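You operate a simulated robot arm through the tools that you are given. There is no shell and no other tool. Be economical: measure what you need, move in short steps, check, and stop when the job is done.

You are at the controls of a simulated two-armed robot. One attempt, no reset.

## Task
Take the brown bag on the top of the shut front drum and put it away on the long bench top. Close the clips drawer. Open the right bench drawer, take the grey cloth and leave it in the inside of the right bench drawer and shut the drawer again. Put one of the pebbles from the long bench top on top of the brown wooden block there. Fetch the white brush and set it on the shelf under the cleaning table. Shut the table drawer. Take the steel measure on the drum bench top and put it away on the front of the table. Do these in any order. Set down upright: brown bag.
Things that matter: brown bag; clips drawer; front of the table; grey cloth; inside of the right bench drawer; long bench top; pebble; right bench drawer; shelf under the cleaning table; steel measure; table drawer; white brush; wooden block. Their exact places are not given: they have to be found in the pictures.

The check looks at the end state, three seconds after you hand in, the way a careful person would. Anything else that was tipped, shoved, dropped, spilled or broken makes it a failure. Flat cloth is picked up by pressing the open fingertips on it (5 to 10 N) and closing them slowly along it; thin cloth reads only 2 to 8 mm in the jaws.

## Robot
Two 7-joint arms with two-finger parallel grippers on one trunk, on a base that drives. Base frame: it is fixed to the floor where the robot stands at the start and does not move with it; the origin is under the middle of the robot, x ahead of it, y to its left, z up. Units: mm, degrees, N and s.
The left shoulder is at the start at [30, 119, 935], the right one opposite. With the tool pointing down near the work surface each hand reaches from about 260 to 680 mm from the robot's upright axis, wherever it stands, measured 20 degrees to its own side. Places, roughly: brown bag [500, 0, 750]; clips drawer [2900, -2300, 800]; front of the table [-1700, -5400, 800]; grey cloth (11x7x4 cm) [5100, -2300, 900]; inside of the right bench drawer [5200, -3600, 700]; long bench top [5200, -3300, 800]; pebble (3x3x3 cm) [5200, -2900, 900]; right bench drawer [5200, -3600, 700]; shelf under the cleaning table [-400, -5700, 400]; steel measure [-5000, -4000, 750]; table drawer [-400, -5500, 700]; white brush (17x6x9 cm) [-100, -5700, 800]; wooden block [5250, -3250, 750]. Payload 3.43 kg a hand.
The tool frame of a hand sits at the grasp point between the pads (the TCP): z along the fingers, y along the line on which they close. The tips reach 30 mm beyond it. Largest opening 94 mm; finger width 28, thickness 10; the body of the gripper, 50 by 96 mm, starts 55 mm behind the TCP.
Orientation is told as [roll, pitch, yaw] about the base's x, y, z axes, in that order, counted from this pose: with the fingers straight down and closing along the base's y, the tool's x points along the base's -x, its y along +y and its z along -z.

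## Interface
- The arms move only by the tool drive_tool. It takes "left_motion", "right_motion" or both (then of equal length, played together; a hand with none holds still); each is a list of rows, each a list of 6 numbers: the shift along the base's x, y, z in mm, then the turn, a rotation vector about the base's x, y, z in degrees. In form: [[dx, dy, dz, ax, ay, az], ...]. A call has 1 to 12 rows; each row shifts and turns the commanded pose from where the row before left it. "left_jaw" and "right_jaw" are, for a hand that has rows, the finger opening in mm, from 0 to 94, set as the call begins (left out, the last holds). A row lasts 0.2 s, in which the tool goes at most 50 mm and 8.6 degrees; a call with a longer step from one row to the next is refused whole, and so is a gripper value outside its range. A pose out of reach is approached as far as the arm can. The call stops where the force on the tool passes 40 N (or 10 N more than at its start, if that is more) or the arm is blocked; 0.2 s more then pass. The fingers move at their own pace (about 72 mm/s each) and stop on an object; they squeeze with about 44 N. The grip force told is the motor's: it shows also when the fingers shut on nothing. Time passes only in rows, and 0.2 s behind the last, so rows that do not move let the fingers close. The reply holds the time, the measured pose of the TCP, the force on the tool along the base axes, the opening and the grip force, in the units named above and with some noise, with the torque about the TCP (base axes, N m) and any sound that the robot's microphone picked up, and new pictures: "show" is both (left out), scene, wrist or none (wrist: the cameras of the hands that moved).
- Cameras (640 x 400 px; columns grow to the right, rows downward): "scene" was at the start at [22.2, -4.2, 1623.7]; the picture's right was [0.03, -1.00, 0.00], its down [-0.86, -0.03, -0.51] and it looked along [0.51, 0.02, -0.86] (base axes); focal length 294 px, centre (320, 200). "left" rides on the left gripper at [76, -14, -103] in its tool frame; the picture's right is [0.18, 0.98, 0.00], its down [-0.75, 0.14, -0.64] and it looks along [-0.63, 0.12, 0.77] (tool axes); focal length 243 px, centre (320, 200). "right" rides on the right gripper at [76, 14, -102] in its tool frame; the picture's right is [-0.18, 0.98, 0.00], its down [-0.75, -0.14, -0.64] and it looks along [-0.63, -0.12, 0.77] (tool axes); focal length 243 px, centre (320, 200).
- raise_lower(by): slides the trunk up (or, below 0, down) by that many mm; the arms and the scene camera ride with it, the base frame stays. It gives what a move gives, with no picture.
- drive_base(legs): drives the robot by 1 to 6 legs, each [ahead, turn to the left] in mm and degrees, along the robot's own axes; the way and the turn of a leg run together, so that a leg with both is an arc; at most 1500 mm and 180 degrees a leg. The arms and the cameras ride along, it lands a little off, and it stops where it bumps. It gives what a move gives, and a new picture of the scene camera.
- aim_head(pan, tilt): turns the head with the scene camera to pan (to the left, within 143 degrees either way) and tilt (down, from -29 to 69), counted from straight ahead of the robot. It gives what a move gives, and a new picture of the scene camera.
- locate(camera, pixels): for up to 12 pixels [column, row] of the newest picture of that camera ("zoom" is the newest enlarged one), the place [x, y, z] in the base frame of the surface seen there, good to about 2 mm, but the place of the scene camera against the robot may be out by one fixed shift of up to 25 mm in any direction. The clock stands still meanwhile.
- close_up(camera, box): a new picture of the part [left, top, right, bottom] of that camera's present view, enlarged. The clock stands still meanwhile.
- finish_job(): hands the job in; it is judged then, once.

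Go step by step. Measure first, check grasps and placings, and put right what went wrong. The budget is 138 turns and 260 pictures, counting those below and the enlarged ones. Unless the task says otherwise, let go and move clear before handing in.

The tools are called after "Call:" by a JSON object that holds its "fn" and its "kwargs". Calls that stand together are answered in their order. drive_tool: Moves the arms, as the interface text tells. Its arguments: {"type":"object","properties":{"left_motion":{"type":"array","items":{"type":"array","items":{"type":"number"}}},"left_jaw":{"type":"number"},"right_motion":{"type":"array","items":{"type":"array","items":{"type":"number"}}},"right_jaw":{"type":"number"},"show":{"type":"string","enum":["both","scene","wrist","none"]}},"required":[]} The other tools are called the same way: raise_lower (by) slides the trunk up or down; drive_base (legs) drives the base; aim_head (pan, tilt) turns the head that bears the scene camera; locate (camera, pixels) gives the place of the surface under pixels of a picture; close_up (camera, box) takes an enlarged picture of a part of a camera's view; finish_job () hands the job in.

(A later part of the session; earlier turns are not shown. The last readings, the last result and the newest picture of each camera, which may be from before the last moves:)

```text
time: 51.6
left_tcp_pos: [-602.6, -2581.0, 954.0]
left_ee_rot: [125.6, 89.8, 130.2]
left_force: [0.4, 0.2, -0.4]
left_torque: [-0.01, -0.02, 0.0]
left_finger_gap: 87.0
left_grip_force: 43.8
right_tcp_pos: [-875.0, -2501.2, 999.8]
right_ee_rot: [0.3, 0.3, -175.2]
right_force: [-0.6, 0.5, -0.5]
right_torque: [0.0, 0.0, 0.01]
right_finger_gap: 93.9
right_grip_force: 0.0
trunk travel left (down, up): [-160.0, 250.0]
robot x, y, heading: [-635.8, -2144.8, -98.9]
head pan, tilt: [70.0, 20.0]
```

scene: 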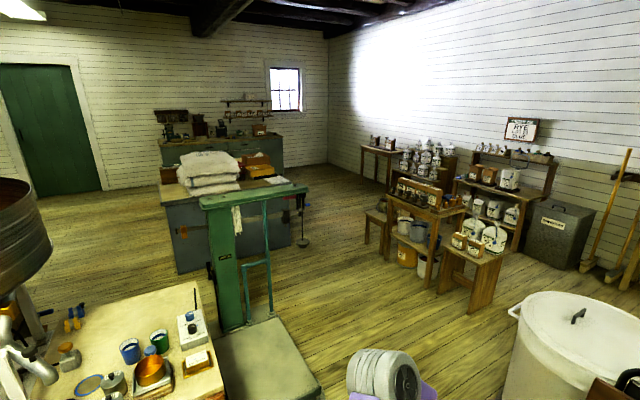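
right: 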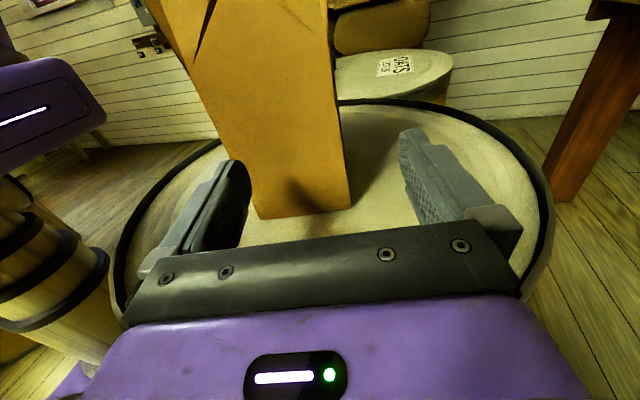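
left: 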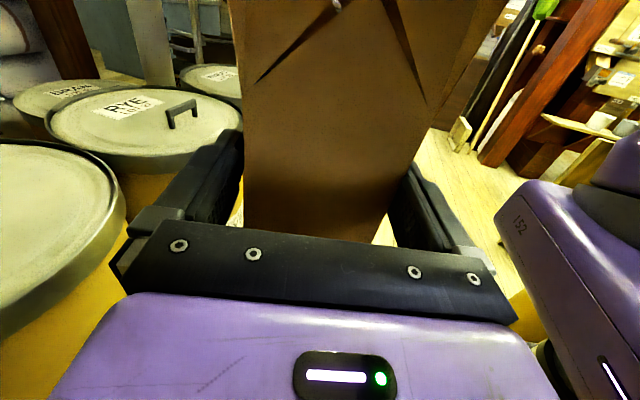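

A broom leans near the right hand, so I'll back away first. The far green bench and the grey cabinet with sacks matter; I'll measure them.

Call:
{"fn": "locate", "kwargs": {"camera": "scene", "pixels": [[180, 270], [290, 245], [220, 145], [280, 165], [245, 165], [245, 325], [370, 250], [450, 310], [510, 345], [160, 185], [330, 170], [210, 395]]}}

Call:
{"fn": "close_up", "kwargs": {"camera": "scene", "box": [100, 80, 420, 280]}}

Call:
{"fn": "drive_base", "kwargs": {"legs": [[-250, 0], [0, 90]]}}

```text
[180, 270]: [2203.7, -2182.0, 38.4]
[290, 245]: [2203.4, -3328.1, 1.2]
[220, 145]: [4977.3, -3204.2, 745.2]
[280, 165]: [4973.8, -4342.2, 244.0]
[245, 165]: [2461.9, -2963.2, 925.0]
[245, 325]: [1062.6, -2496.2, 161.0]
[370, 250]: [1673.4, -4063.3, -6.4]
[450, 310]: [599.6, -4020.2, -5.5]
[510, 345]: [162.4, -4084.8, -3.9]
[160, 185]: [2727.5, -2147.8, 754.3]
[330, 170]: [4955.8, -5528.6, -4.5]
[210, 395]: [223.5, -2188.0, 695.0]
```

```text
2.00 times, centred on (260, 180) of scene
```

zoom: 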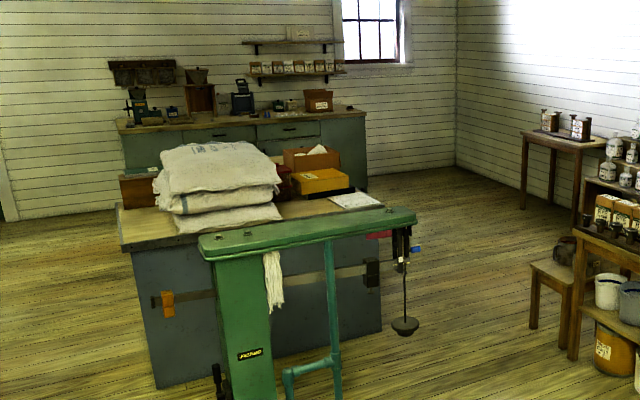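

```text
time: 57.3
left_tcp_pos: [-156.2, -1840.5, 954.0]
left_ee_rot: [127.5, 89.8, -135.5]
left_force: [0.2, -0.7, 0.0]
left_torque: [0.03, -0.01, -0.01]
left_finger_gap: 87.1
left_grip_force: 44.3
right_tcp_pos: [-223.9, -2115.6, 1000.0]
right_ee_rot: [0.2, 0.3, -83.0]
right_force: [0.4, 0.7, 0.2]
right_torque: [0.02, -0.02, 0.01]
right_finger_gap: 94.1
right_grip_force: 0.1
trunk travel left (down, up): [-160.0, 250.0]
robot x, y, heading: [-596.6, -1888.0, -6.9]
head pan, tilt: [70.0, 20.0]
```

scene: 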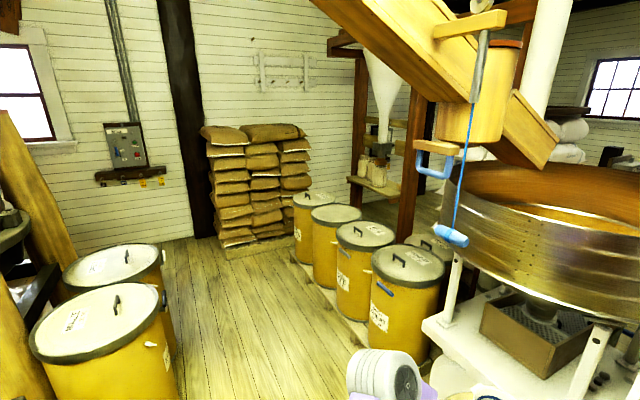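

Long bench: green, against the east wall, front at x≈4977. I need the gap between the scale platform and the white bin; looking that way.

Call:
{"fn": "aim_head", "kwargs": {"pan": -42, "tilt": 28}}

Call:
{"fn": "locate", "kwargs": {"camera": "scene", "pixels": [[100, 300], [150, 300], [200, 300], [250, 260], [300, 260], [350, 260], [400, 260], [450, 260], [500, 260], [550, 260], [320, 180], [250, 180]]}}

```text
time: 59.2
left_tcp_pos: [-157.3, -1840.4, 954.1]
left_ee_rot: [126.0, 89.9, -137.0]
left_force: [-0.9, 0.4, -1.0]
left_torque: [0.04, 0.01, 0.03]
left_finger_gap: 86.7
left_grip_force: 44.4
right_tcp_pos: [-224.0, -2114.2, 999.0]
right_ee_rot: [0.2, 0.3, -83.0]
right_force: [-0.3, 0.0, 0.4]
right_torque: [0.01, -0.01, -0.02]
right_finger_gap: 94.0
right_grip_force: 0.0
trunk travel left (down, up): [-160.0, 250.0]
robot x, y, heading: [-591.1, -1887.9, -7.1]
head pan, tilt: [-42.0, 28.0]
```

scene: 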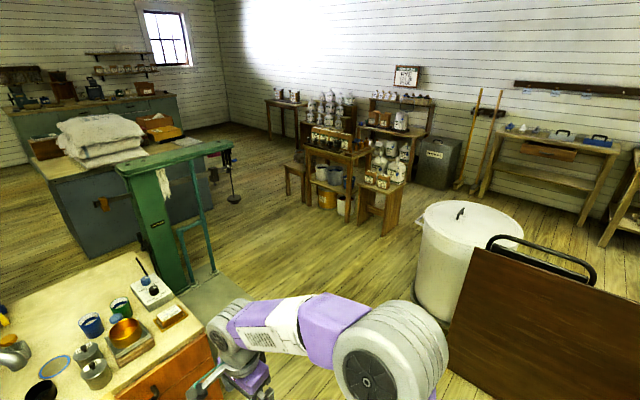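

```text
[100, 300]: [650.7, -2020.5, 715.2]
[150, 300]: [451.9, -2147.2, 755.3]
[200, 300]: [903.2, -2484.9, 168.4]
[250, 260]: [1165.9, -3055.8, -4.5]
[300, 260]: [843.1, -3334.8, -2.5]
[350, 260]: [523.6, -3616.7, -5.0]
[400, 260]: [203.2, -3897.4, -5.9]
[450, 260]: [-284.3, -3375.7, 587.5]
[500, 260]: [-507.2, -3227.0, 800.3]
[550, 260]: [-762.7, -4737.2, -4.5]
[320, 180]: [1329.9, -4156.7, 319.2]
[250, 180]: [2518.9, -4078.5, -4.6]
```

I'll measure the platform's edge and bin's left edge more exactly.

Call:
{"fn": "locate", "kwargs": {"camera": "scene", "pixels": [[215, 272], [225, 280], [235, 290], [240, 295], [222, 300], [418, 285], [425, 240], [430, 210], [520, 235], [414, 300], [205, 290]]}}

```text
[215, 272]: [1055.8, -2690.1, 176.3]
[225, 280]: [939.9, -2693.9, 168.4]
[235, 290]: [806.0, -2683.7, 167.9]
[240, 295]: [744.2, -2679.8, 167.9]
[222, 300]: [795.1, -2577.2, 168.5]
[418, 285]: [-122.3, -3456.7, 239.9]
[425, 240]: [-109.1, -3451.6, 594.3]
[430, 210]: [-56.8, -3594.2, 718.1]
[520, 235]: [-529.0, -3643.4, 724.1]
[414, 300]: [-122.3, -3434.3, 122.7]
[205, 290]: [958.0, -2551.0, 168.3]
```

The gap between platform corner (≈350,-2690) and bin (-110,-3450) is ~880 mm. I'll go through it in two steps.

Call:
{"fn": "drive_base", "kwargs": {"legs": [[0, -55], [745, 0], [0, 9]]}}

```text
time: 66.2
left_tcp_pos: [93.2, -2797.2, 955.0]
left_ee_rot: [132.4, 89.8, -176.0]
left_force: [0.3, -0.4, 0.3]
left_torque: [0.02, -0.01, 0.0]
left_finger_gap: 86.8
left_grip_force: 44.0
right_tcp_pos: [-149.9, -2942.5, 1000.4]
right_ee_rot: [0.1, 0.4, -128.4]
right_force: [0.8, 0.5, 0.4]
right_torque: [0.01, -0.01, -0.01]
right_finger_gap: 93.7
right_grip_force: 0.0
trunk travel left (down, up): [-160.0, 250.0]
robot x, y, heading: [-245.2, -2518.0, -52.8]
head pan, tilt: [-42.0, 28.0]
```

scene: 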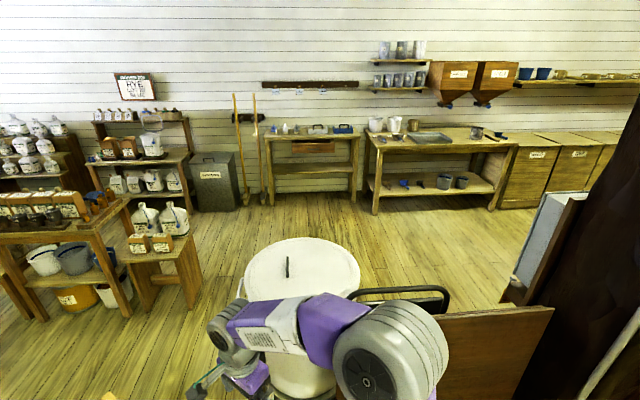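

On track at (-245,-2518,-53°). Continuing through the gap.

Call:
{"fn": "drive_base", "kwargs": {"legs": [[664, 0], [0, 33], [700, 0]]}}

Call:
{"fn": "aim_head", "kwargs": {"pan": 15, "tilt": 22}}

Call:
{"fn": "locate", "kwargs": {"camera": "scene", "pixels": [[100, 250], [180, 250], [260, 250], [340, 250], [420, 250], [500, 250], [260, 180], [340, 180], [420, 180], [500, 180], [560, 180], [560, 250]]}}

```text
time: 74.0
left_tcp_pos: [1049.3, -3219.2, 948.9]
left_ee_rot: [89.1, 87.2, 175.6]
left_force: [0.5, 0.0, -0.4]
left_torque: [-0.01, 0.01, 0.0]
left_finger_gap: 86.5
left_grip_force: 44.4
right_tcp_pos: [948.3, -3482.3, 1002.9]
right_ee_rot: [0.7, 0.4, -93.3]
right_force: [-0.4, 0.6, 0.3]
right_torque: [0.04, 0.01, 0.03]
right_finger_gap: 94.1
right_grip_force: 0.0
trunk travel left (down, up): [-160.0, 250.0]
robot x, y, heading: [636.3, -3192.5, -16.4]
head pan, tilt: [-42.0, 28.0]
stopped in leg 3: the robot was blocked; the commanded pose is now the measured one
```

scene: 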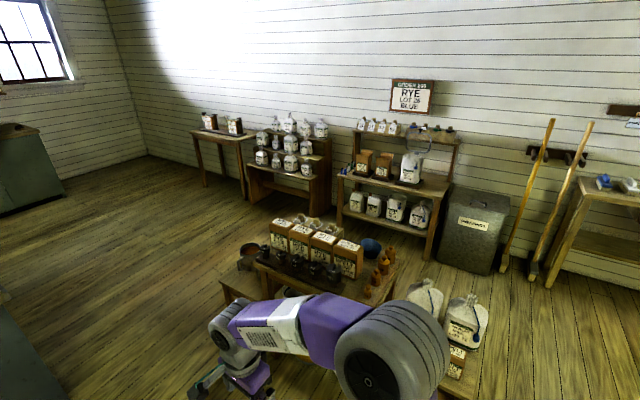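

```text
time: 75.2
left_tcp_pos: [1047.9, -3220.8, 950.7]
left_ee_rot: [93.0, 87.1, 179.5]
left_force: [-0.1, -0.5, -0.9]
left_torque: [0.06, -0.04, -0.01]
left_finger_gap: 86.8
left_grip_force: 43.9
right_tcp_pos: [948.9, -3483.0, 1003.5]
right_ee_rot: [0.8, 0.3, -93.2]
right_force: [0.2, -0.3, -1.1]
right_torque: [0.01, -0.02, -0.04]
right_finger_gap: 93.9
right_grip_force: 0.0
trunk travel left (down, up): [-160.0, 250.0]
robot x, y, heading: [635.1, -3190.8, -17.2]
head pan, tilt: [15.0, 22.0]
```

scene: 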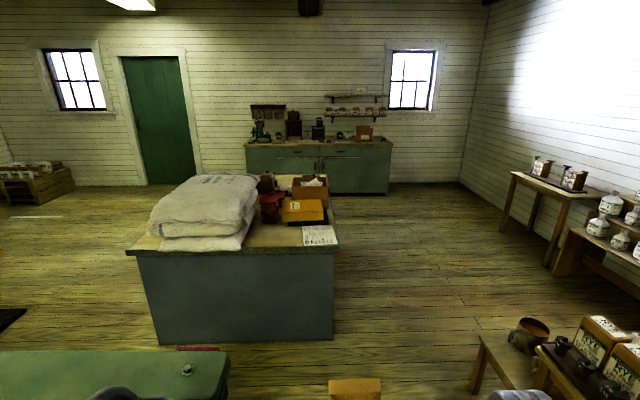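

```text
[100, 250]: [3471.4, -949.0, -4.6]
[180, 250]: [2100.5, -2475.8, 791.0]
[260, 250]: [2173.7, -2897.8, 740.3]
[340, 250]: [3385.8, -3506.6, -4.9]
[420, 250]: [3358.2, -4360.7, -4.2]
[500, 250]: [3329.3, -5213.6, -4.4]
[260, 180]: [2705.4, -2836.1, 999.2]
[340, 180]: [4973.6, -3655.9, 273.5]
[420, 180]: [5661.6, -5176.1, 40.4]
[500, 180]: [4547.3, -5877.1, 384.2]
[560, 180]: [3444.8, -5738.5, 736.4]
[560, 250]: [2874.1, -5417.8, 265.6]
```

The drive was blocked, and the left hand turned about 3°; probably the left elbow touched the scale beam. I'll look there.

Call:
{"fn": "aim_head", "kwargs": {"pan": 55, "tilt": 45}}

Call:
{"fn": "locate", "kwargs": {"camera": "scene", "pixels": [[320, 200], [250, 200], [200, 200], [400, 200], [320, 120], [320, 280], [450, 150], [150, 150]]}}

```text
time: 76.3
left_tcp_pos: [1048.4, -3220.0, 949.4]
left_ee_rot: [93.6, 87.2, -179.8]
left_force: [-0.3, 0.0, -0.9]
left_torque: [0.01, 0.0, -0.02]
left_finger_gap: 86.4
left_grip_force: 44.0
right_tcp_pos: [948.4, -3482.6, 1003.2]
right_ee_rot: [0.7, 0.3, -93.3]
right_force: [0.1, 0.1, -0.2]
right_torque: [-0.03, 0.01, 0.0]
right_finger_gap: 94.2
right_grip_force: 0.1
trunk travel left (down, up): [-160.0, 250.0]
robot x, y, heading: [638.8, -3191.8, -16.9]
head pan, tilt: [55.0, 45.0]
```

scene: 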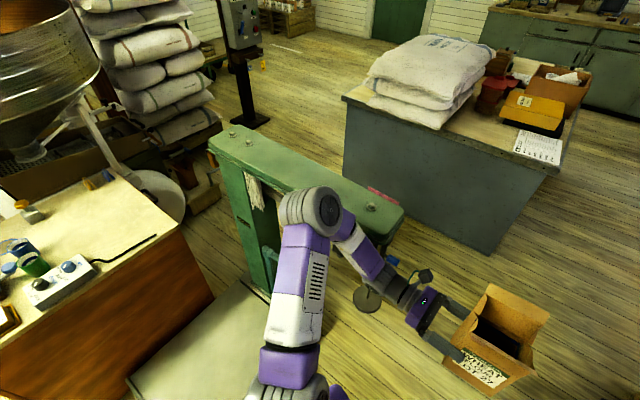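

```text
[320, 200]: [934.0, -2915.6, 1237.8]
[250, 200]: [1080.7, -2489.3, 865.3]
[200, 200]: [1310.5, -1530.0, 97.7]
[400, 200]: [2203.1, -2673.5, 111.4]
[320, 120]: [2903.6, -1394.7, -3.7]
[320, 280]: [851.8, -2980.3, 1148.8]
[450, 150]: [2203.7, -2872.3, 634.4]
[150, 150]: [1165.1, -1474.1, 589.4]
```

The left forearm is at the end of the scale's green beam (≈(395,215)). I'll back off 200 mm straight and measure the beam end and the shelf on the right.

Call:
{"fn": "drive_base", "kwargs": {"legs": [[-200, 0]]}}

Call:
{"fn": "locate", "kwargs": {"camera": "scene", "pixels": [[330, 165], [390, 190], [420, 215], [405, 225], [420, 250], [400, 280], [230, 130]]}}

Call:
{"fn": "close_up", "kwargs": {"camera": "scene", "box": [200, 100, 600, 350]}}

Call:
{"fn": "aim_head", "kwargs": {"pan": -15, "tilt": 35}}

Call:
{"fn": "locate", "kwargs": {"camera": "scene", "pixels": [[320, 200], [380, 200], [440, 200], [500, 200], [380, 150], [440, 150], [320, 150], [440, 250], [500, 250], [380, 250], [420, 170], [260, 150]]}}

```text
time: 77.9
left_tcp_pos: [864.8, -3161.6, 945.9]
left_ee_rot: [91.3, 87.0, 177.5]
left_force: [-0.4, 0.1, 0.2]
left_torque: [0.02, 0.0, 0.03]
left_finger_gap: 86.5
left_grip_force: 43.9
right_tcp_pos: [761.6, -3425.3, 1000.4]
right_ee_rot: [0.2, 0.4, -93.6]
right_force: [-1.2, 0.4, 0.3]
right_torque: [0.0, -0.03, 0.01]
right_finger_gap: 94.1
right_grip_force: 0.1
trunk travel left (down, up): [-160.0, 250.0]
robot x, y, heading: [443.9, -3135.0, -17.3]
head pan, tilt: [55.0, 45.0]
```

scene: 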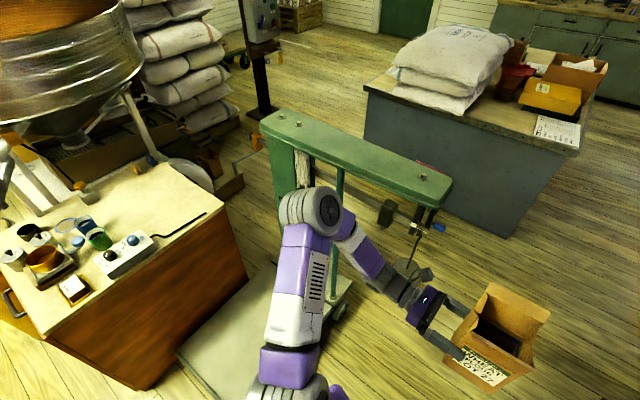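

```text
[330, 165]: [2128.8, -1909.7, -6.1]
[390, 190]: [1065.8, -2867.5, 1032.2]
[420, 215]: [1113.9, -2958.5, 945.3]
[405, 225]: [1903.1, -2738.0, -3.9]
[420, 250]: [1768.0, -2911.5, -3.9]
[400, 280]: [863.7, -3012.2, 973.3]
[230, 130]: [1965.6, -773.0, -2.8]
```

```text
1.60 times, centred on (400, 225) of scene
```

zoom: 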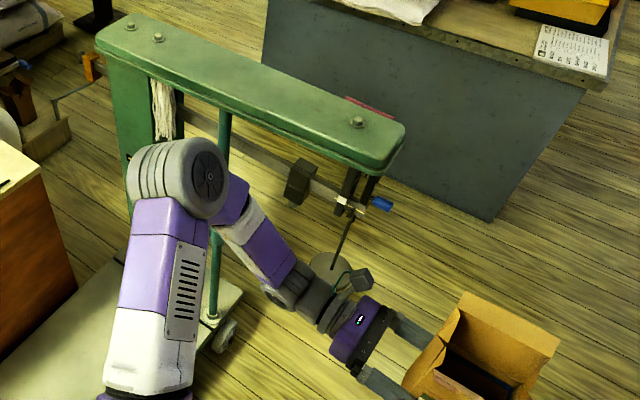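

```text
time: 79.3
left_tcp_pos: [865.0, -3163.4, 943.8]
left_ee_rot: [91.0, 86.9, 177.4]
left_force: [-0.3, -0.8, -0.3]
left_torque: [0.0, 0.02, 0.01]
left_finger_gap: 86.8
left_grip_force: 44.8
right_tcp_pos: [760.6, -3425.9, 998.7]
right_ee_rot: [0.0, 0.4, -93.6]
right_force: [-0.1, -0.7, 0.1]
right_torque: [0.01, 0.02, 0.0]
right_finger_gap: 94.0
right_grip_force: 0.0
trunk travel left (down, up): [-160.0, 250.0]
robot x, y, heading: [440.6, -3133.2, -17.6]
head pan, tilt: [-15.0, 35.0]
```

scene: 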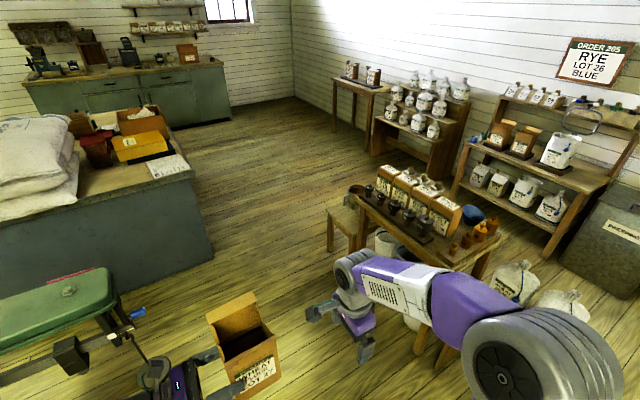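

```text
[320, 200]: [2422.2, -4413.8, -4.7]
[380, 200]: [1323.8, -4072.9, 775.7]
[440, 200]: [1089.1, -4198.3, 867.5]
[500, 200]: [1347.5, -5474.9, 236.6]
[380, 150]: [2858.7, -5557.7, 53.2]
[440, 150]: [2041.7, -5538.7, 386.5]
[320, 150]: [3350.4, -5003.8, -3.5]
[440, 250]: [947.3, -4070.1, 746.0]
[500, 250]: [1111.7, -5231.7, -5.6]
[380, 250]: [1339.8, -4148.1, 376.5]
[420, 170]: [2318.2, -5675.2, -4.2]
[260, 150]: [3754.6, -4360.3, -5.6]
```

Clear corridor: beam end at y≈-2990, shelf front at y≈-4050. I'll run along y≈-3520.

Call:
{"fn": "drive_base", "kwargs": {"legs": [[0, -18], [628, 0], [0, 25], [860, 0]]}}

Call:
{"fn": "aim_head", "kwargs": {"pan": 25, "tilt": 30}}

```text
time: 89.5
left_tcp_pos: [2257.0, -3673.5, 944.4]
left_ee_rot: [90.9, 86.9, -176.6]
left_force: [0.6, -0.6, -0.9]
left_torque: [-0.01, -0.05, -0.01]
left_finger_gap: 86.6
left_grip_force: 43.5
right_tcp_pos: [2181.2, -3945.0, 1000.1]
right_ee_rot: [0.2, 0.4, -87.5]
right_force: [0.8, 0.1, -0.1]
right_torque: [0.01, 0.0, 0.0]
right_finger_gap: 94.0
right_grip_force: 0.0
trunk travel left (down, up): [-160.0, 250.0]
robot x, y, heading: [1834.0, -3687.6, -11.1]
head pan, tilt: [-15.0, 35.0]
```

scene: 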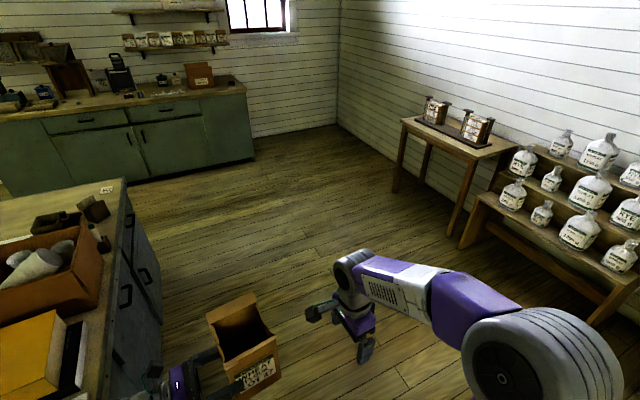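

```text
time: 90.6
left_tcp_pos: [2255.9, -3673.5, 944.3]
left_ee_rot: [91.0, 86.9, -176.6]
left_force: [-0.5, -0.4, -0.6]
left_torque: [0.01, -0.02, -0.01]
left_finger_gap: 87.0
left_grip_force: 43.9
right_tcp_pos: [2181.0, -3945.2, 999.5]
right_ee_rot: [0.2, 0.4, -87.5]
right_force: [0.4, 0.0, 0.0]
right_torque: [-0.01, 0.02, 0.01]
right_finger_gap: 94.1
right_grip_force: 0.2
trunk travel left (down, up): [-160.0, 250.0]
robot x, y, heading: [1831.0, -3686.9, -11.2]
head pan, tilt: [25.0, 30.0]
```

scene: 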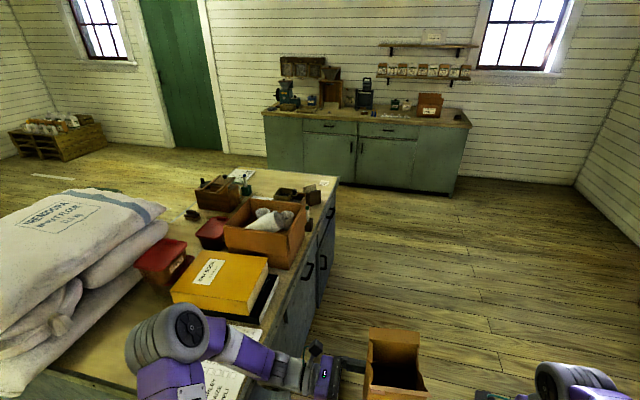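

I see the long bench with its two drawers and the grey cabinet's east side. I'll round the cabinet corner and stop before the bench.

Call:
{"fn": "drive_base", "kwargs": {"legs": [[0, 8], [1250, 0], [0, 22], [1000, 0], [0, -19]]}}

Call:
{"fn": "aim_head", "kwargs": {"pan": 0, "tilt": 30}}

```text
time: 101.8
left_tcp_pos: [4100.5, -3374.5, 943.7]
left_ee_rot: [87.8, 86.8, -151.7]
left_force: [0.6, -0.5, -0.7]
left_torque: [-0.03, 0.03, -0.03]
left_finger_gap: 86.8
left_grip_force: 44.4
right_tcp_pos: [4161.6, -3650.6, 998.6]
right_ee_rot: [-0.1, 0.4, -59.4]
right_force: [1.1, -0.1, -0.4]
right_torque: [0.01, 0.07, 0.0]
right_finger_gap: 94.0
right_grip_force: 0.1
trunk travel left (down, up): [-160.0, 250.0]
robot x, y, heading: [3734.9, -3599.5, 16.9]
head pan, tilt: [25.0, 30.0]
stopped in leg 4: the robot was blocked; the commanded pose is now the measured one
```

scene: 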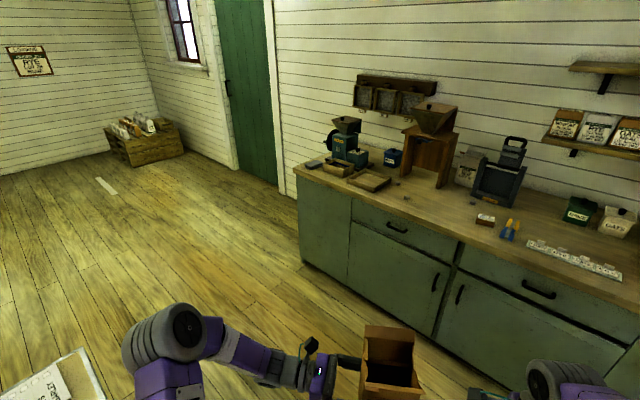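

```text
time: 102.7
left_tcp_pos: [4095.9, -3375.6, 944.8]
left_ee_rot: [89.5, 87.0, -149.9]
left_force: [-0.8, -0.1, 0.3]
left_torque: [0.02, -0.02, -0.01]
left_finger_gap: 86.8
left_grip_force: 43.5
right_tcp_pos: [4157.6, -3651.5, 1000.7]
right_ee_rot: [0.2, 0.4, -59.3]
right_force: [-0.4, 0.6, -0.2]
right_torque: [-0.01, 0.0, 0.01]
right_finger_gap: 93.9
right_grip_force: 0.1
trunk travel left (down, up): [-160.0, 250.0]
robot x, y, heading: [3734.6, -3599.2, 16.8]
head pan, tilt: [0.0, 30.0]
```

scene: 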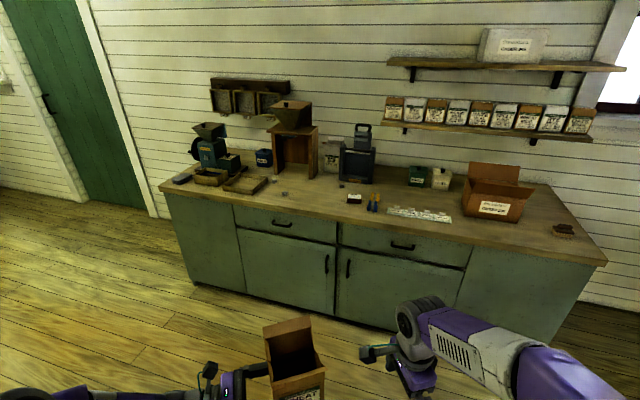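

Blocked again at (3735,-3600). I'll look to the left to see what is there.

Call:
{"fn": "aim_head", "kwargs": {"pan": 70, "tilt": 45}}

Call:
{"fn": "aim_head", "kwargs": {"pan": 130, "tilt": 50}}

Call:
{"fn": "aim_head", "kwargs": {"pan": -70, "tilt": 50}}

```text
time: 104.1
left_tcp_pos: [4095.5, -3375.2, 943.9]
left_ee_rot: [89.5, 86.9, -149.9]
left_force: [0.4, 0.1, -0.3]
left_torque: [-0.02, 0.01, 0.01]
left_finger_gap: 86.4
left_grip_force: 44.5
right_tcp_pos: [4157.5, -3651.6, 1000.4]
right_ee_rot: [0.2, 0.4, -59.4]
right_force: [0.1, -0.1, 0.4]
right_torque: [0.04, -0.02, -0.04]
right_finger_gap: 94.1
right_grip_force: 0.0
trunk travel left (down, up): [-160.0, 250.0]
robot x, y, heading: [3733.0, -3604.8, 16.9]
head pan, tilt: [70.0, 45.0]
```

scene: 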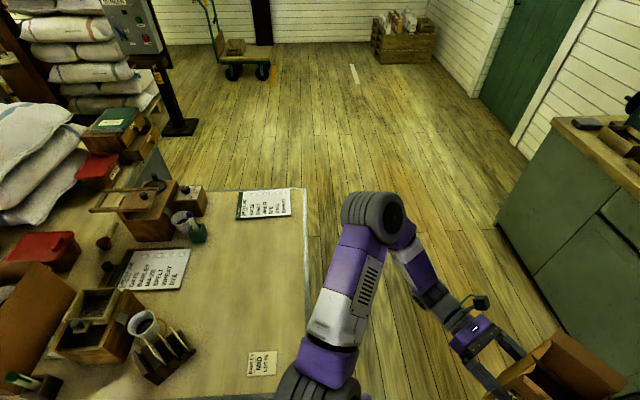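

```text
time: 105.4
left_tcp_pos: [4097.7, -3375.3, 944.2]
left_ee_rot: [89.5, 86.9, -149.9]
left_force: [-0.2, -0.5, -0.2]
left_torque: [0.03, -0.01, 0.01]
left_finger_gap: 86.4
left_grip_force: 43.6
right_tcp_pos: [4158.3, -3652.0, 1001.0]
right_ee_rot: [0.2, 0.4, -59.4]
right_force: [-0.1, 0.0, -0.6]
right_torque: [0.0, -0.01, 0.01]
right_finger_gap: 94.1
right_grip_force: 0.1
trunk travel left (down, up): [-160.0, 250.0]
robot x, y, heading: [3732.9, -3602.2, 16.7]
head pan, tilt: [130.0, 50.0]
```

scene: 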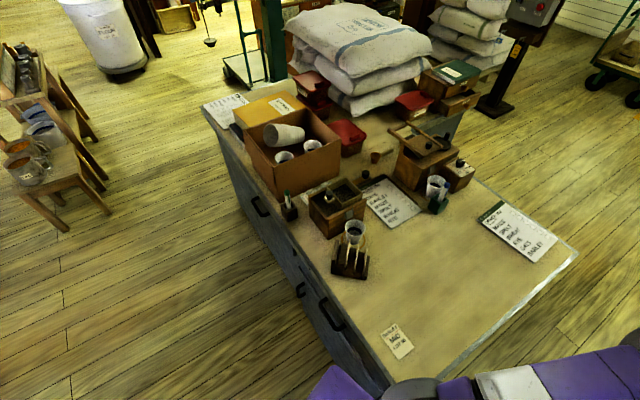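

```text
time: 108.3
left_tcp_pos: [4096.7, -3376.6, 944.9]
left_ee_rot: [89.5, 87.0, -150.0]
left_force: [-0.1, 0.2, -0.9]
left_torque: [-0.01, 0.0, 0.0]
left_finger_gap: 86.6
left_grip_force: 44.0
right_tcp_pos: [4157.2, -3651.4, 1000.2]
right_ee_rot: [0.1, 0.4, -59.4]
right_force: [0.3, -0.4, 0.1]
right_torque: [-0.01, -0.03, -0.01]
right_finger_gap: 94.0
right_grip_force: 0.1
trunk travel left (down, up): [-160.0, 250.0]
robot x, y, heading: [3733.6, -3600.2, 17.3]
head pan, tilt: [-70.0, 50.0]
```

scene: 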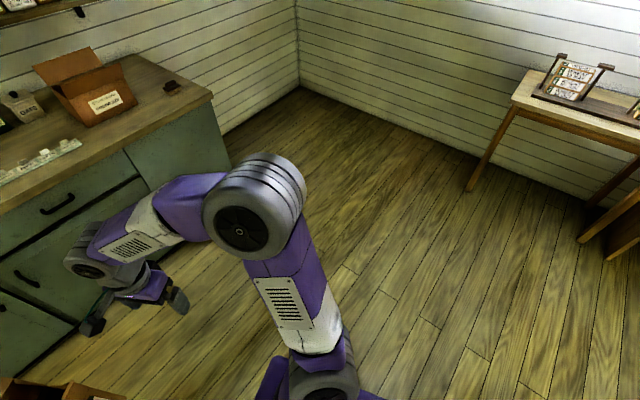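

The cabinet's corner reaches x≈3600 and touched the base's left side. I'll straighten, go forward beside the bench, then study it.

Call:
{"fn": "drive_base", "kwargs": {"legs": [[0, -20], [500, 0], [0, 3]]}}

Call:
{"fn": "aim_head", "kwargs": {"pan": 12, "tilt": 35}}

```text
time: 109.9
left_tcp_pos: [4149.2, -3513.4, 944.6]
left_ee_rot: [88.4, 87.0, -170.3]
left_force: [0.2, -0.4, -1.1]
left_torque: [0.03, 0.02, 0.01]
left_finger_gap: 86.9
left_grip_force: 44.2
right_tcp_pos: [4115.9, -3793.7, 999.9]
right_ee_rot: [0.2, 0.3, -78.5]
right_force: [0.0, -0.5, 0.3]
right_torque: [0.03, 0.02, -0.02]
right_finger_gap: 93.9
right_grip_force: 0.1
trunk travel left (down, up): [-160.0, 250.0]
robot x, y, heading: [3730.8, -3620.3, -1.7]
head pan, tilt: [-70.0, 50.0]
stopped in leg 1: the robot was blocked; the commanded pose is now the measured one
```

scene: 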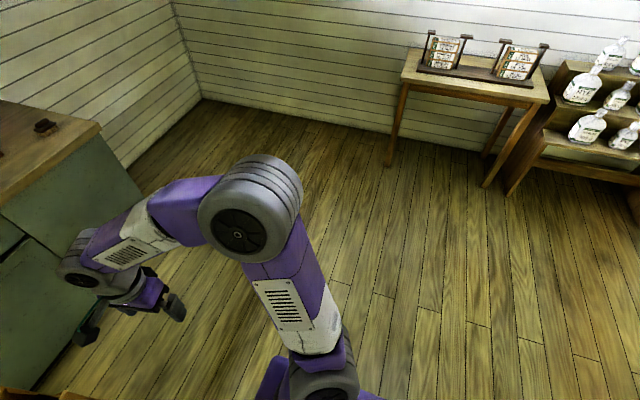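

```text
time: 111.5
left_tcp_pos: [4148.9, -3512.4, 944.7]
left_ee_rot: [88.8, 87.1, -170.1]
left_force: [-0.4, -0.3, 0.1]
left_torque: [0.05, 0.01, 0.0]
left_finger_gap: 87.0
left_grip_force: 44.4
right_tcp_pos: [4116.3, -3794.0, 999.3]
right_ee_rot: [0.1, 0.4, -78.7]
right_force: [0.8, 0.2, 0.0]
right_torque: [-0.02, 0.05, -0.02]
right_finger_gap: 94.3
right_grip_force: 0.1
trunk travel left (down, up): [-160.0, 250.0]
robot x, y, heading: [3727.8, -3623.0, -1.8]
head pan, tilt: [12.0, 35.0]
```

scene: 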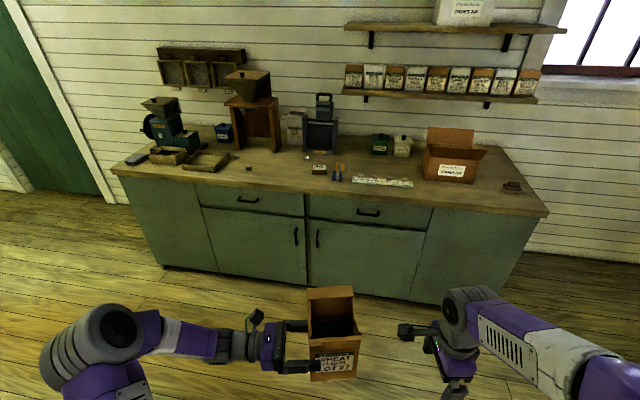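

Heading is now about 0. I'll drive ahead with a slight right arc.

Call:
{"fn": "drive_base", "kwargs": {"legs": [[400, -8], [0, 10]]}}

Call:
{"fn": "close_up", "kwargs": {"camera": "scene", "box": [60, 80, 380, 280]}}

Call:
{"fn": "close_up", "kwargs": {"camera": "scene", "box": [300, 80, 620, 280]}}

```text
time: 114.6
left_tcp_pos: [4536.8, -3537.2, 945.6]
left_ee_rot: [89.1, 87.0, -167.6]
left_force: [0.0, 1.0, -0.5]
left_torque: [0.05, 0.02, -0.02]
left_finger_gap: 86.6
left_grip_force: 43.7
right_tcp_pos: [4515.2, -3818.8, 999.5]
right_ee_rot: [0.2, 0.4, -76.5]
right_force: [1.4, 0.2, 0.4]
right_torque: [0.03, 0.02, 0.01]
right_finger_gap: 93.8
right_grip_force: 0.1
trunk travel left (down, up): [-160.0, 250.0]
robot x, y, heading: [4119.9, -3666.5, 0.5]
head pan, tilt: [12.0, 35.0]
```

scene: 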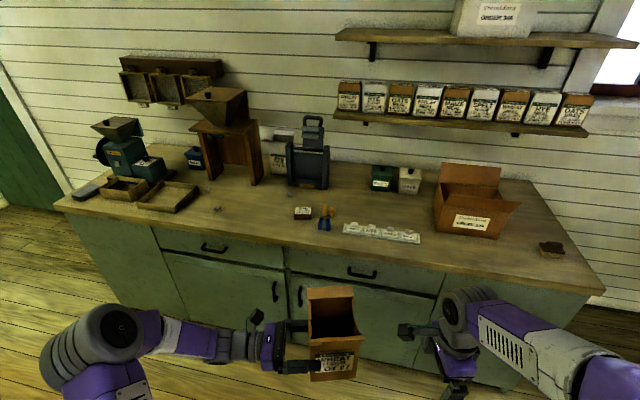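

```text
2.00 times, centred on (220, 180) of scene
```

zoom: 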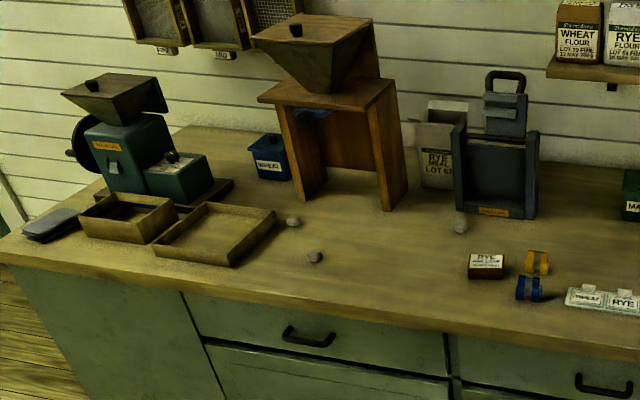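

```text
2.00 times, centred on (460, 180) of scene
```

zoom: 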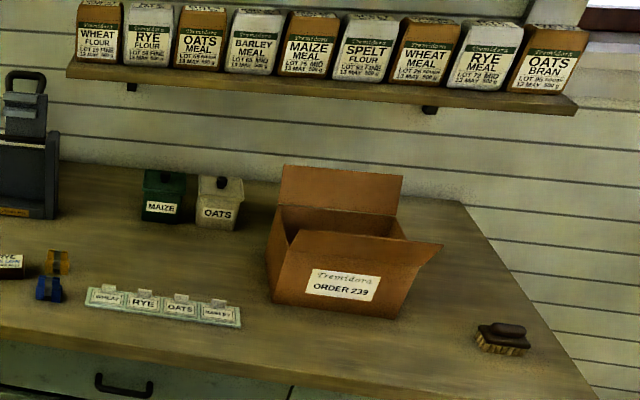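

Found on the bench: grey cloth (86,191), pebbles (206,190),(217,208),(290,192), brown block with a label (303,213), right drawer handle (362,272). Measuring them and a free spot for the bag.

Call:
{"fn": "locate", "kwargs": {"camera": "scene", "pixels": [[86, 191], [206, 191], [217, 209], [290, 194], [303, 211], [362, 272], [430, 260], [405, 200], [440, 230], [490, 235], [545, 250], [550, 290]]}}

Call:
{"fn": "locate", "kwargs": {"camera": "scene", "pixels": [[345, 232], [420, 240], [325, 225], [520, 190], [360, 262], [288, 248], [445, 275], [215, 247], [400, 255], [295, 218], [311, 218], [470, 260]]}}

```text
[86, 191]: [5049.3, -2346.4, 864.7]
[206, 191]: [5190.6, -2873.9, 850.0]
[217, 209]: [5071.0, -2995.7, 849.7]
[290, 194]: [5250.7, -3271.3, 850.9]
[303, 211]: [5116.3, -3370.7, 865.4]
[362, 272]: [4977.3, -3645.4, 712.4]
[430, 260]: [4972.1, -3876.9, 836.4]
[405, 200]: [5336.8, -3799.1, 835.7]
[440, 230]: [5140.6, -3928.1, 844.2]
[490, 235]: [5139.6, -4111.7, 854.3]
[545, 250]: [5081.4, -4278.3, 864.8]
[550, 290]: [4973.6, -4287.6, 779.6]
```

```text
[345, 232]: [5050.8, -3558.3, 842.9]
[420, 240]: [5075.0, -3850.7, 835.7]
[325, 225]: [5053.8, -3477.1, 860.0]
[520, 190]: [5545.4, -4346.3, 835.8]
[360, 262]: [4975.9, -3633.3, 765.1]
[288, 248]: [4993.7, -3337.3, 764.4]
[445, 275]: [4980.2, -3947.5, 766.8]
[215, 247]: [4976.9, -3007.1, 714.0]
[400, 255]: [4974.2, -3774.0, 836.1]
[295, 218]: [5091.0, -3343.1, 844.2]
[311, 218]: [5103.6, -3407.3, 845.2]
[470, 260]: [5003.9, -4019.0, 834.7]
```

Bench top z≈838. I'll set the bag on the free area behind the label strip, near (5190,-3720). Raising the trunk and driving closer.

Call:
{"fn": "raise_lower", "kwargs": {"by": 110}}

Call:
{"fn": "drive_base", "kwargs": {"legs": [[0, -10], [510, 0], [0, 10]]}}

Call:
{"fn": "aim_head", "kwargs": {"pan": 0, "tilt": 58}}

```text
time: 116.0
left_tcp_pos: [4538.1, -3537.0, 1054.9]
left_ee_rot: [88.5, 87.1, -168.0]
left_force: [-0.8, -0.2, -0.3]
left_torque: [0.02, 0.01, -0.01]
left_finger_gap: 86.6
left_grip_force: 43.8
right_tcp_pos: [4515.3, -3818.7, 1109.0]
right_ee_rot: [0.1, 0.4, -76.5]
right_force: [-0.5, 0.4, 0.7]
right_torque: [0.03, -0.03, -0.01]
right_finger_gap: 94.1
right_grip_force: 0.1
trunk travel left (down, up): [-270.0, 140.0]
robot x, y, heading: [4122.5, -3663.5, 0.4]
head pan, tilt: [12.0, 35.0]
```

```text
time: 120.3
left_tcp_pos: [5019.9, -3621.6, 1055.4]
left_ee_rot: [89.1, 87.0, -167.8]
left_force: [0.6, -0.2, -0.7]
left_torque: [0.06, 0.04, 0.01]
left_finger_gap: 86.9
left_grip_force: 44.1
right_tcp_pos: [4996.1, -3902.6, 1110.3]
right_ee_rot: [0.1, 0.3, -76.7]
right_force: [-0.5, 0.2, -0.2]
right_torque: [-0.03, -0.07, -0.01]
right_finger_gap: 93.8
right_grip_force: 0.1
trunk travel left (down, up): [-270.0, 140.0]
robot x, y, heading: [4604.8, -3744.4, 0.0]
head pan, tilt: [12.0, 35.0]
```

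scene: 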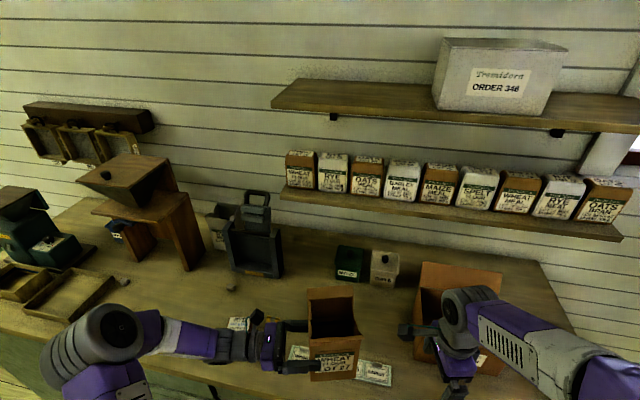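

```text
time: 121.2
left_tcp_pos: [5020.9, -3621.5, 1055.8]
left_ee_rot: [88.7, 87.1, -168.1]
left_force: [-0.1, -0.3, -0.7]
left_torque: [0.0, 0.01, -0.01]
left_finger_gap: 87.0
left_grip_force: 44.0
right_tcp_pos: [4997.6, -3903.1, 1109.3]
right_ee_rot: [0.1, 0.3, -76.7]
right_force: [-0.6, -0.1, 0.7]
right_torque: [-0.05, 0.06, -0.02]
right_finger_gap: 93.8
right_grip_force: 0.1
trunk travel left (down, up): [-270.0, 140.0]
robot x, y, heading: [4606.2, -3742.8, -0.2]
head pan, tilt: [0.0, 58.0]
```

scene: 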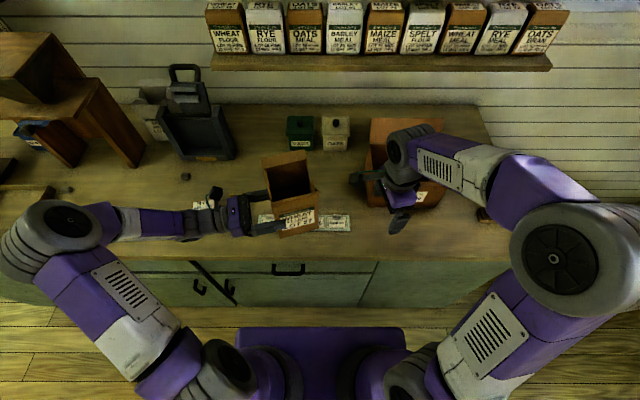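

I'll level the hand (2.9° about its finger axis), and carry the bag over the free area at height.

Call:
{"fn": "drive_tool", "kwargs": {"left_motion": [[28, -15, 0, 0.67, -2.82, 0], [28, -15, 0, 0, 0, 0], [28, -15, 0, 0, 0, 0], [28, -15, 0, 0, 0, 0], [28, -15, 0, 0, 0, 0], [27, -15, 0, 0, 0, 0], [0, 0, -35, 0, 0, 0], [0, 0, 0, 0, 0, 0]]}}

```text
time: 123.0
left_tcp_pos: [5188.1, -3713.1, 1018.8]
left_ee_rot: [35.9, 89.8, 139.0]
left_force: [-0.4, -1.0, 0.2]
left_torque: [0.04, 0.01, 0.02]
left_finger_gap: 86.8
left_grip_force: 44.1
right_tcp_pos: [4996.5, -3903.0, 1109.6]
right_ee_rot: [0.2, 0.4, -76.7]
right_force: [0.1, 0.2, 0.4]
right_torque: [0.0, 0.01, 0.0]
right_finger_gap: 93.9
right_grip_force: 0.0
trunk travel left (down, up): [-270.0, 140.0]
robot x, y, heading: [4606.0, -3747.7, 0.3]
head pan, tilt: [0.0, 58.0]
```

scene: 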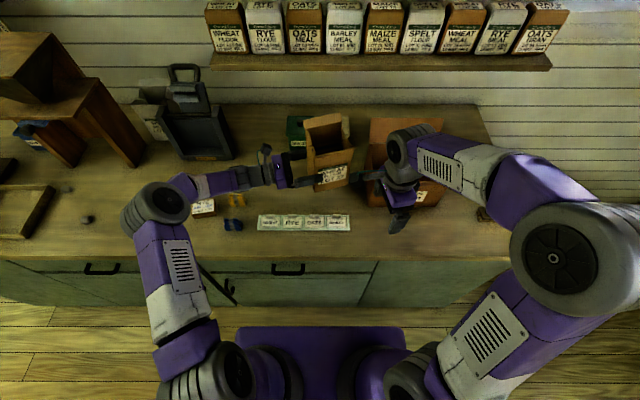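
left: 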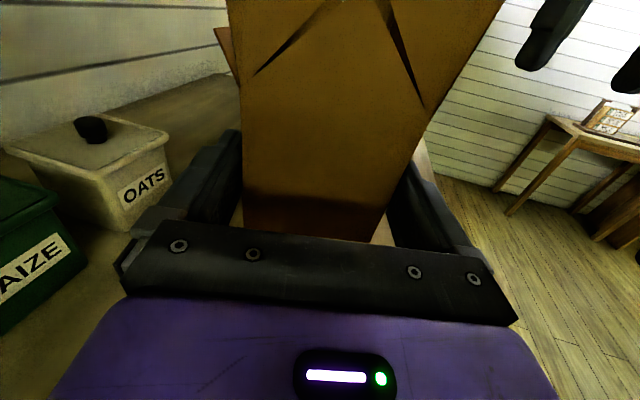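

Using the wrist camera I'll check clearances to the tins and the true bench height.

Call:
{"fn": "locate", "kwargs": {"camera": "left", "pixels": [[165, 150], [170, 185], [130, 220], [180, 110], [85, 275], [200, 140], [60, 330], [424, 165], [320, 237], [245, 215]]}}

```text
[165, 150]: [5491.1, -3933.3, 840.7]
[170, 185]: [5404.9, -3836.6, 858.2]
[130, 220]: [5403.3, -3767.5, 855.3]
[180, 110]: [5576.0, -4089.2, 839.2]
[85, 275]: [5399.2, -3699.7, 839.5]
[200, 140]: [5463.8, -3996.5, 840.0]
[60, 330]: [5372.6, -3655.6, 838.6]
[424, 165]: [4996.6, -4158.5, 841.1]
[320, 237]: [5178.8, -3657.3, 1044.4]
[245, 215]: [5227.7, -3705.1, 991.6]
```

Bench z≈839.5; tins are 150 mm away. Lowering to just above the surface, then creeping.

Call:
{"fn": "drive_tool", "kwargs": {"left_motion": [[0, 0, -23, 0, 0, 0], [0, 0, -23, 0, 0, 0], [0, 0, -23, 0, 0, 0], [0, 0, -19, 0, 0, 0], [0, 0, -2, 0, 0, 0], [0, 0, -2, 0, 0, 0]]}}

```text
time: 124.4
left_tcp_pos: [5186.5, -3711.0, 928.2]
left_ee_rot: [43.3, 89.8, 146.4]
left_force: [-0.1, 0.1, -0.4]
left_torque: [0.04, 0.01, -0.01]
left_finger_gap: 86.7
left_grip_force: 43.9
right_tcp_pos: [4996.0, -3903.9, 1109.6]
right_ee_rot: [0.0, 0.4, -76.7]
right_force: [0.4, 0.3, 0.9]
right_torque: [-0.02, 0.0, -0.02]
right_finger_gap: 93.9
right_grip_force: 0.0
trunk travel left (down, up): [-270.0, 140.0]
robot x, y, heading: [4609.5, -3741.9, -0.0]
head pan, tilt: [0.0, 58.0]
```

scene: 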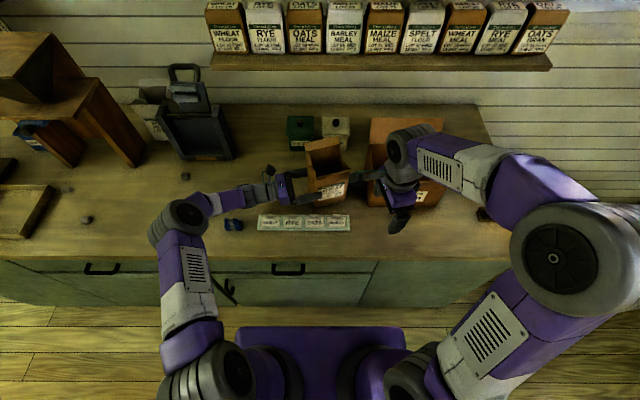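
left: 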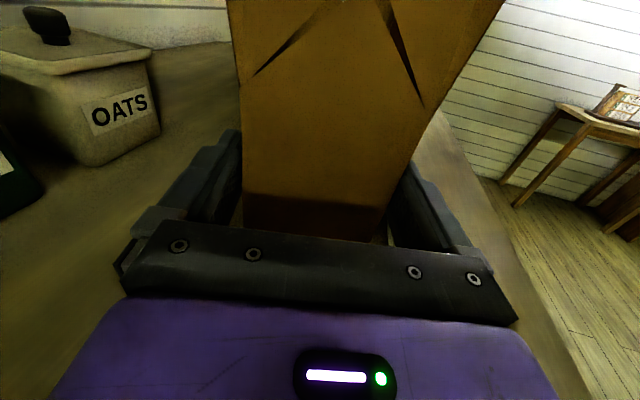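

No contact yet. Creeping down 2 mm a row.

Call:
{"fn": "drive_tool", "kwargs": {"left_motion": [[0, 0, -2, 0, 0, 0], [0, 0, -2, 0, 0, 0], [0, 0, -1.5, 0, 0, 0]], "show": "none"}}

Call:
{"fn": "close_up", "kwargs": {"camera": "scene", "box": [160, 120, 400, 270]}}

```text
time: 125.2
left_tcp_pos: [5185.9, -3711.2, 922.3]
left_ee_rot: [64.2, 89.9, 167.5]
left_force: [-0.9, 0.9, -0.4]
left_torque: [-0.02, 0.01, 0.01]
left_finger_gap: 86.8
left_grip_force: 43.7
right_tcp_pos: [4996.1, -3902.6, 1109.4]
right_ee_rot: [0.1, 0.4, -76.7]
right_force: [-0.1, 0.2, -0.2]
right_torque: [-0.01, 0.0, 0.0]
right_finger_gap: 94.2
right_grip_force: 0.1
trunk travel left (down, up): [-270.0, 140.0]
robot x, y, heading: [4609.1, -3747.9, 0.0]
head pan, tilt: [0.0, 58.0]
```

```text
2.67 times, centred on (280, 195) of scene
```

zoom: 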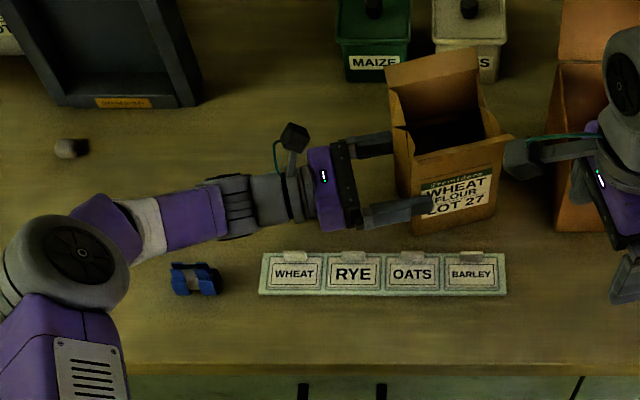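

Still no contact; a few more millimetres.

Call:
{"fn": "drive_tool", "kwargs": {"left_motion": [[0, 0, -1.5, 0, 0, 0], [0, 0, -1.5, 0, 0, 0], [0, 0, -1.5, 0, 0, 0], [0, 0, 0, 0, 0, 0]], "show": "none"}}

```text
time: 126.2
left_tcp_pos: [5186.6, -3711.0, 921.7]
left_ee_rot: [-161.3, 89.8, -58.3]
left_force: [-2.9, 0.9, 19.9]
left_torque: [-0.44, 0.0, -0.21]
left_finger_gap: 86.5
left_grip_force: 43.7
right_tcp_pos: [4995.9, -3902.3, 1110.8]
right_ee_rot: [0.3, 0.3, -76.7]
right_force: [0.0, -0.4, 0.1]
right_torque: [-0.02, 0.01, 0.01]
right_finger_gap: 94.0
right_grip_force: 0.0
trunk travel left (down, up): [-270.0, 140.0]
robot x, y, heading: [4603.7, -3744.9, 0.1]
head pan, tilt: [0.0, 58.0]
```

Firm contact (20 N) at 921.7, bag stands on the bench. I'll ease up, open, and withdraw along the finger axis.

Call:
{"fn": "drive_tool", "kwargs": {"left_motion": [[0, 0, 2, 0, 0, 0], [0, 0, 0, 0, 0, 0], [0, 0, 0, 0, 0, 0], [0, 0, 0, 0, 0, 0]], "left_jaw": 94, "show": "none"}}

Call:
{"fn": "drive_tool", "kwargs": {"left_motion": [[-2.4, 9.7, 0, 0, 0, 0], [-4.8, 19.4, 0, 0, 0, 0], [-4.8, 19.4, 0, 0, 0, 0], [-4.8, 19.4, 0, 0, 0, 0], [-4.8, 19.4, 0, 0, 0, 0], [-4.8, 19.4, 0, 0, 0, 0], [0, 0, 40, 0, 0, 0], [0, 0, 40, 0, 0, 0], [0, 0, 40, 0, 0, 0]]}}

```text
time: 127.2
left_tcp_pos: [5186.4, -3711.5, 920.3]
left_ee_rot: [52.4, 89.8, 155.5]
left_force: [-0.4, -0.4, -0.4]
left_torque: [0.02, 0.03, -0.01]
left_finger_gap: 94.1
left_grip_force: 0.1
right_tcp_pos: [4996.5, -3903.8, 1110.1]
right_ee_rot: [0.1, 0.4, -76.8]
right_force: [0.4, -0.2, -0.5]
right_torque: [-0.01, -0.01, -0.02]
right_finger_gap: 94.1
right_grip_force: 0.0
trunk travel left (down, up): [-270.0, 140.0]
robot x, y, heading: [4609.2, -3747.5, 0.1]
head pan, tilt: [0.0, 58.0]
```

```text
time: 129.2
left_tcp_pos: [5161.7, -3603.6, 1037.7]
left_ee_rot: [48.5, 89.9, 151.6]
left_force: [-1.1, -0.9, 0.5]
left_torque: [-0.02, 0.05, -0.02]
left_finger_gap: 94.4
left_grip_force: 0.1
right_tcp_pos: [4996.8, -3904.0, 1110.3]
right_ee_rot: [0.2, 0.4, -76.6]
right_force: [0.4, 0.1, -0.3]
right_torque: [-0.01, -0.03, -0.01]
right_finger_gap: 94.1
right_grip_force: 0.1
trunk travel left (down, up): [-270.0, 140.0]
robot x, y, heading: [4607.7, -3741.8, 0.0]
head pan, tilt: [0.0, 58.0]
```

scene: 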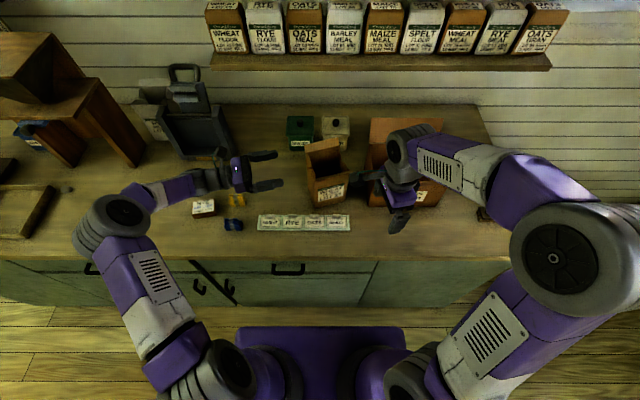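
left: 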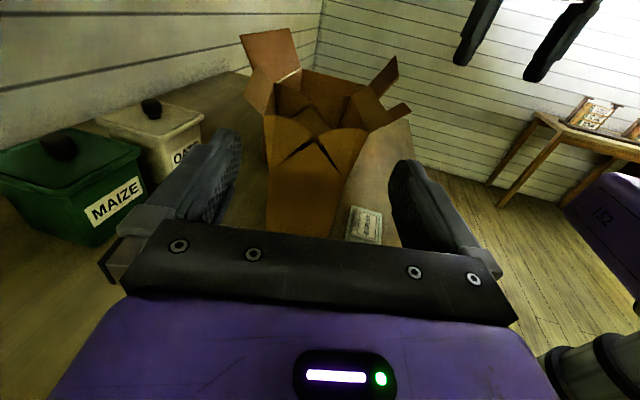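

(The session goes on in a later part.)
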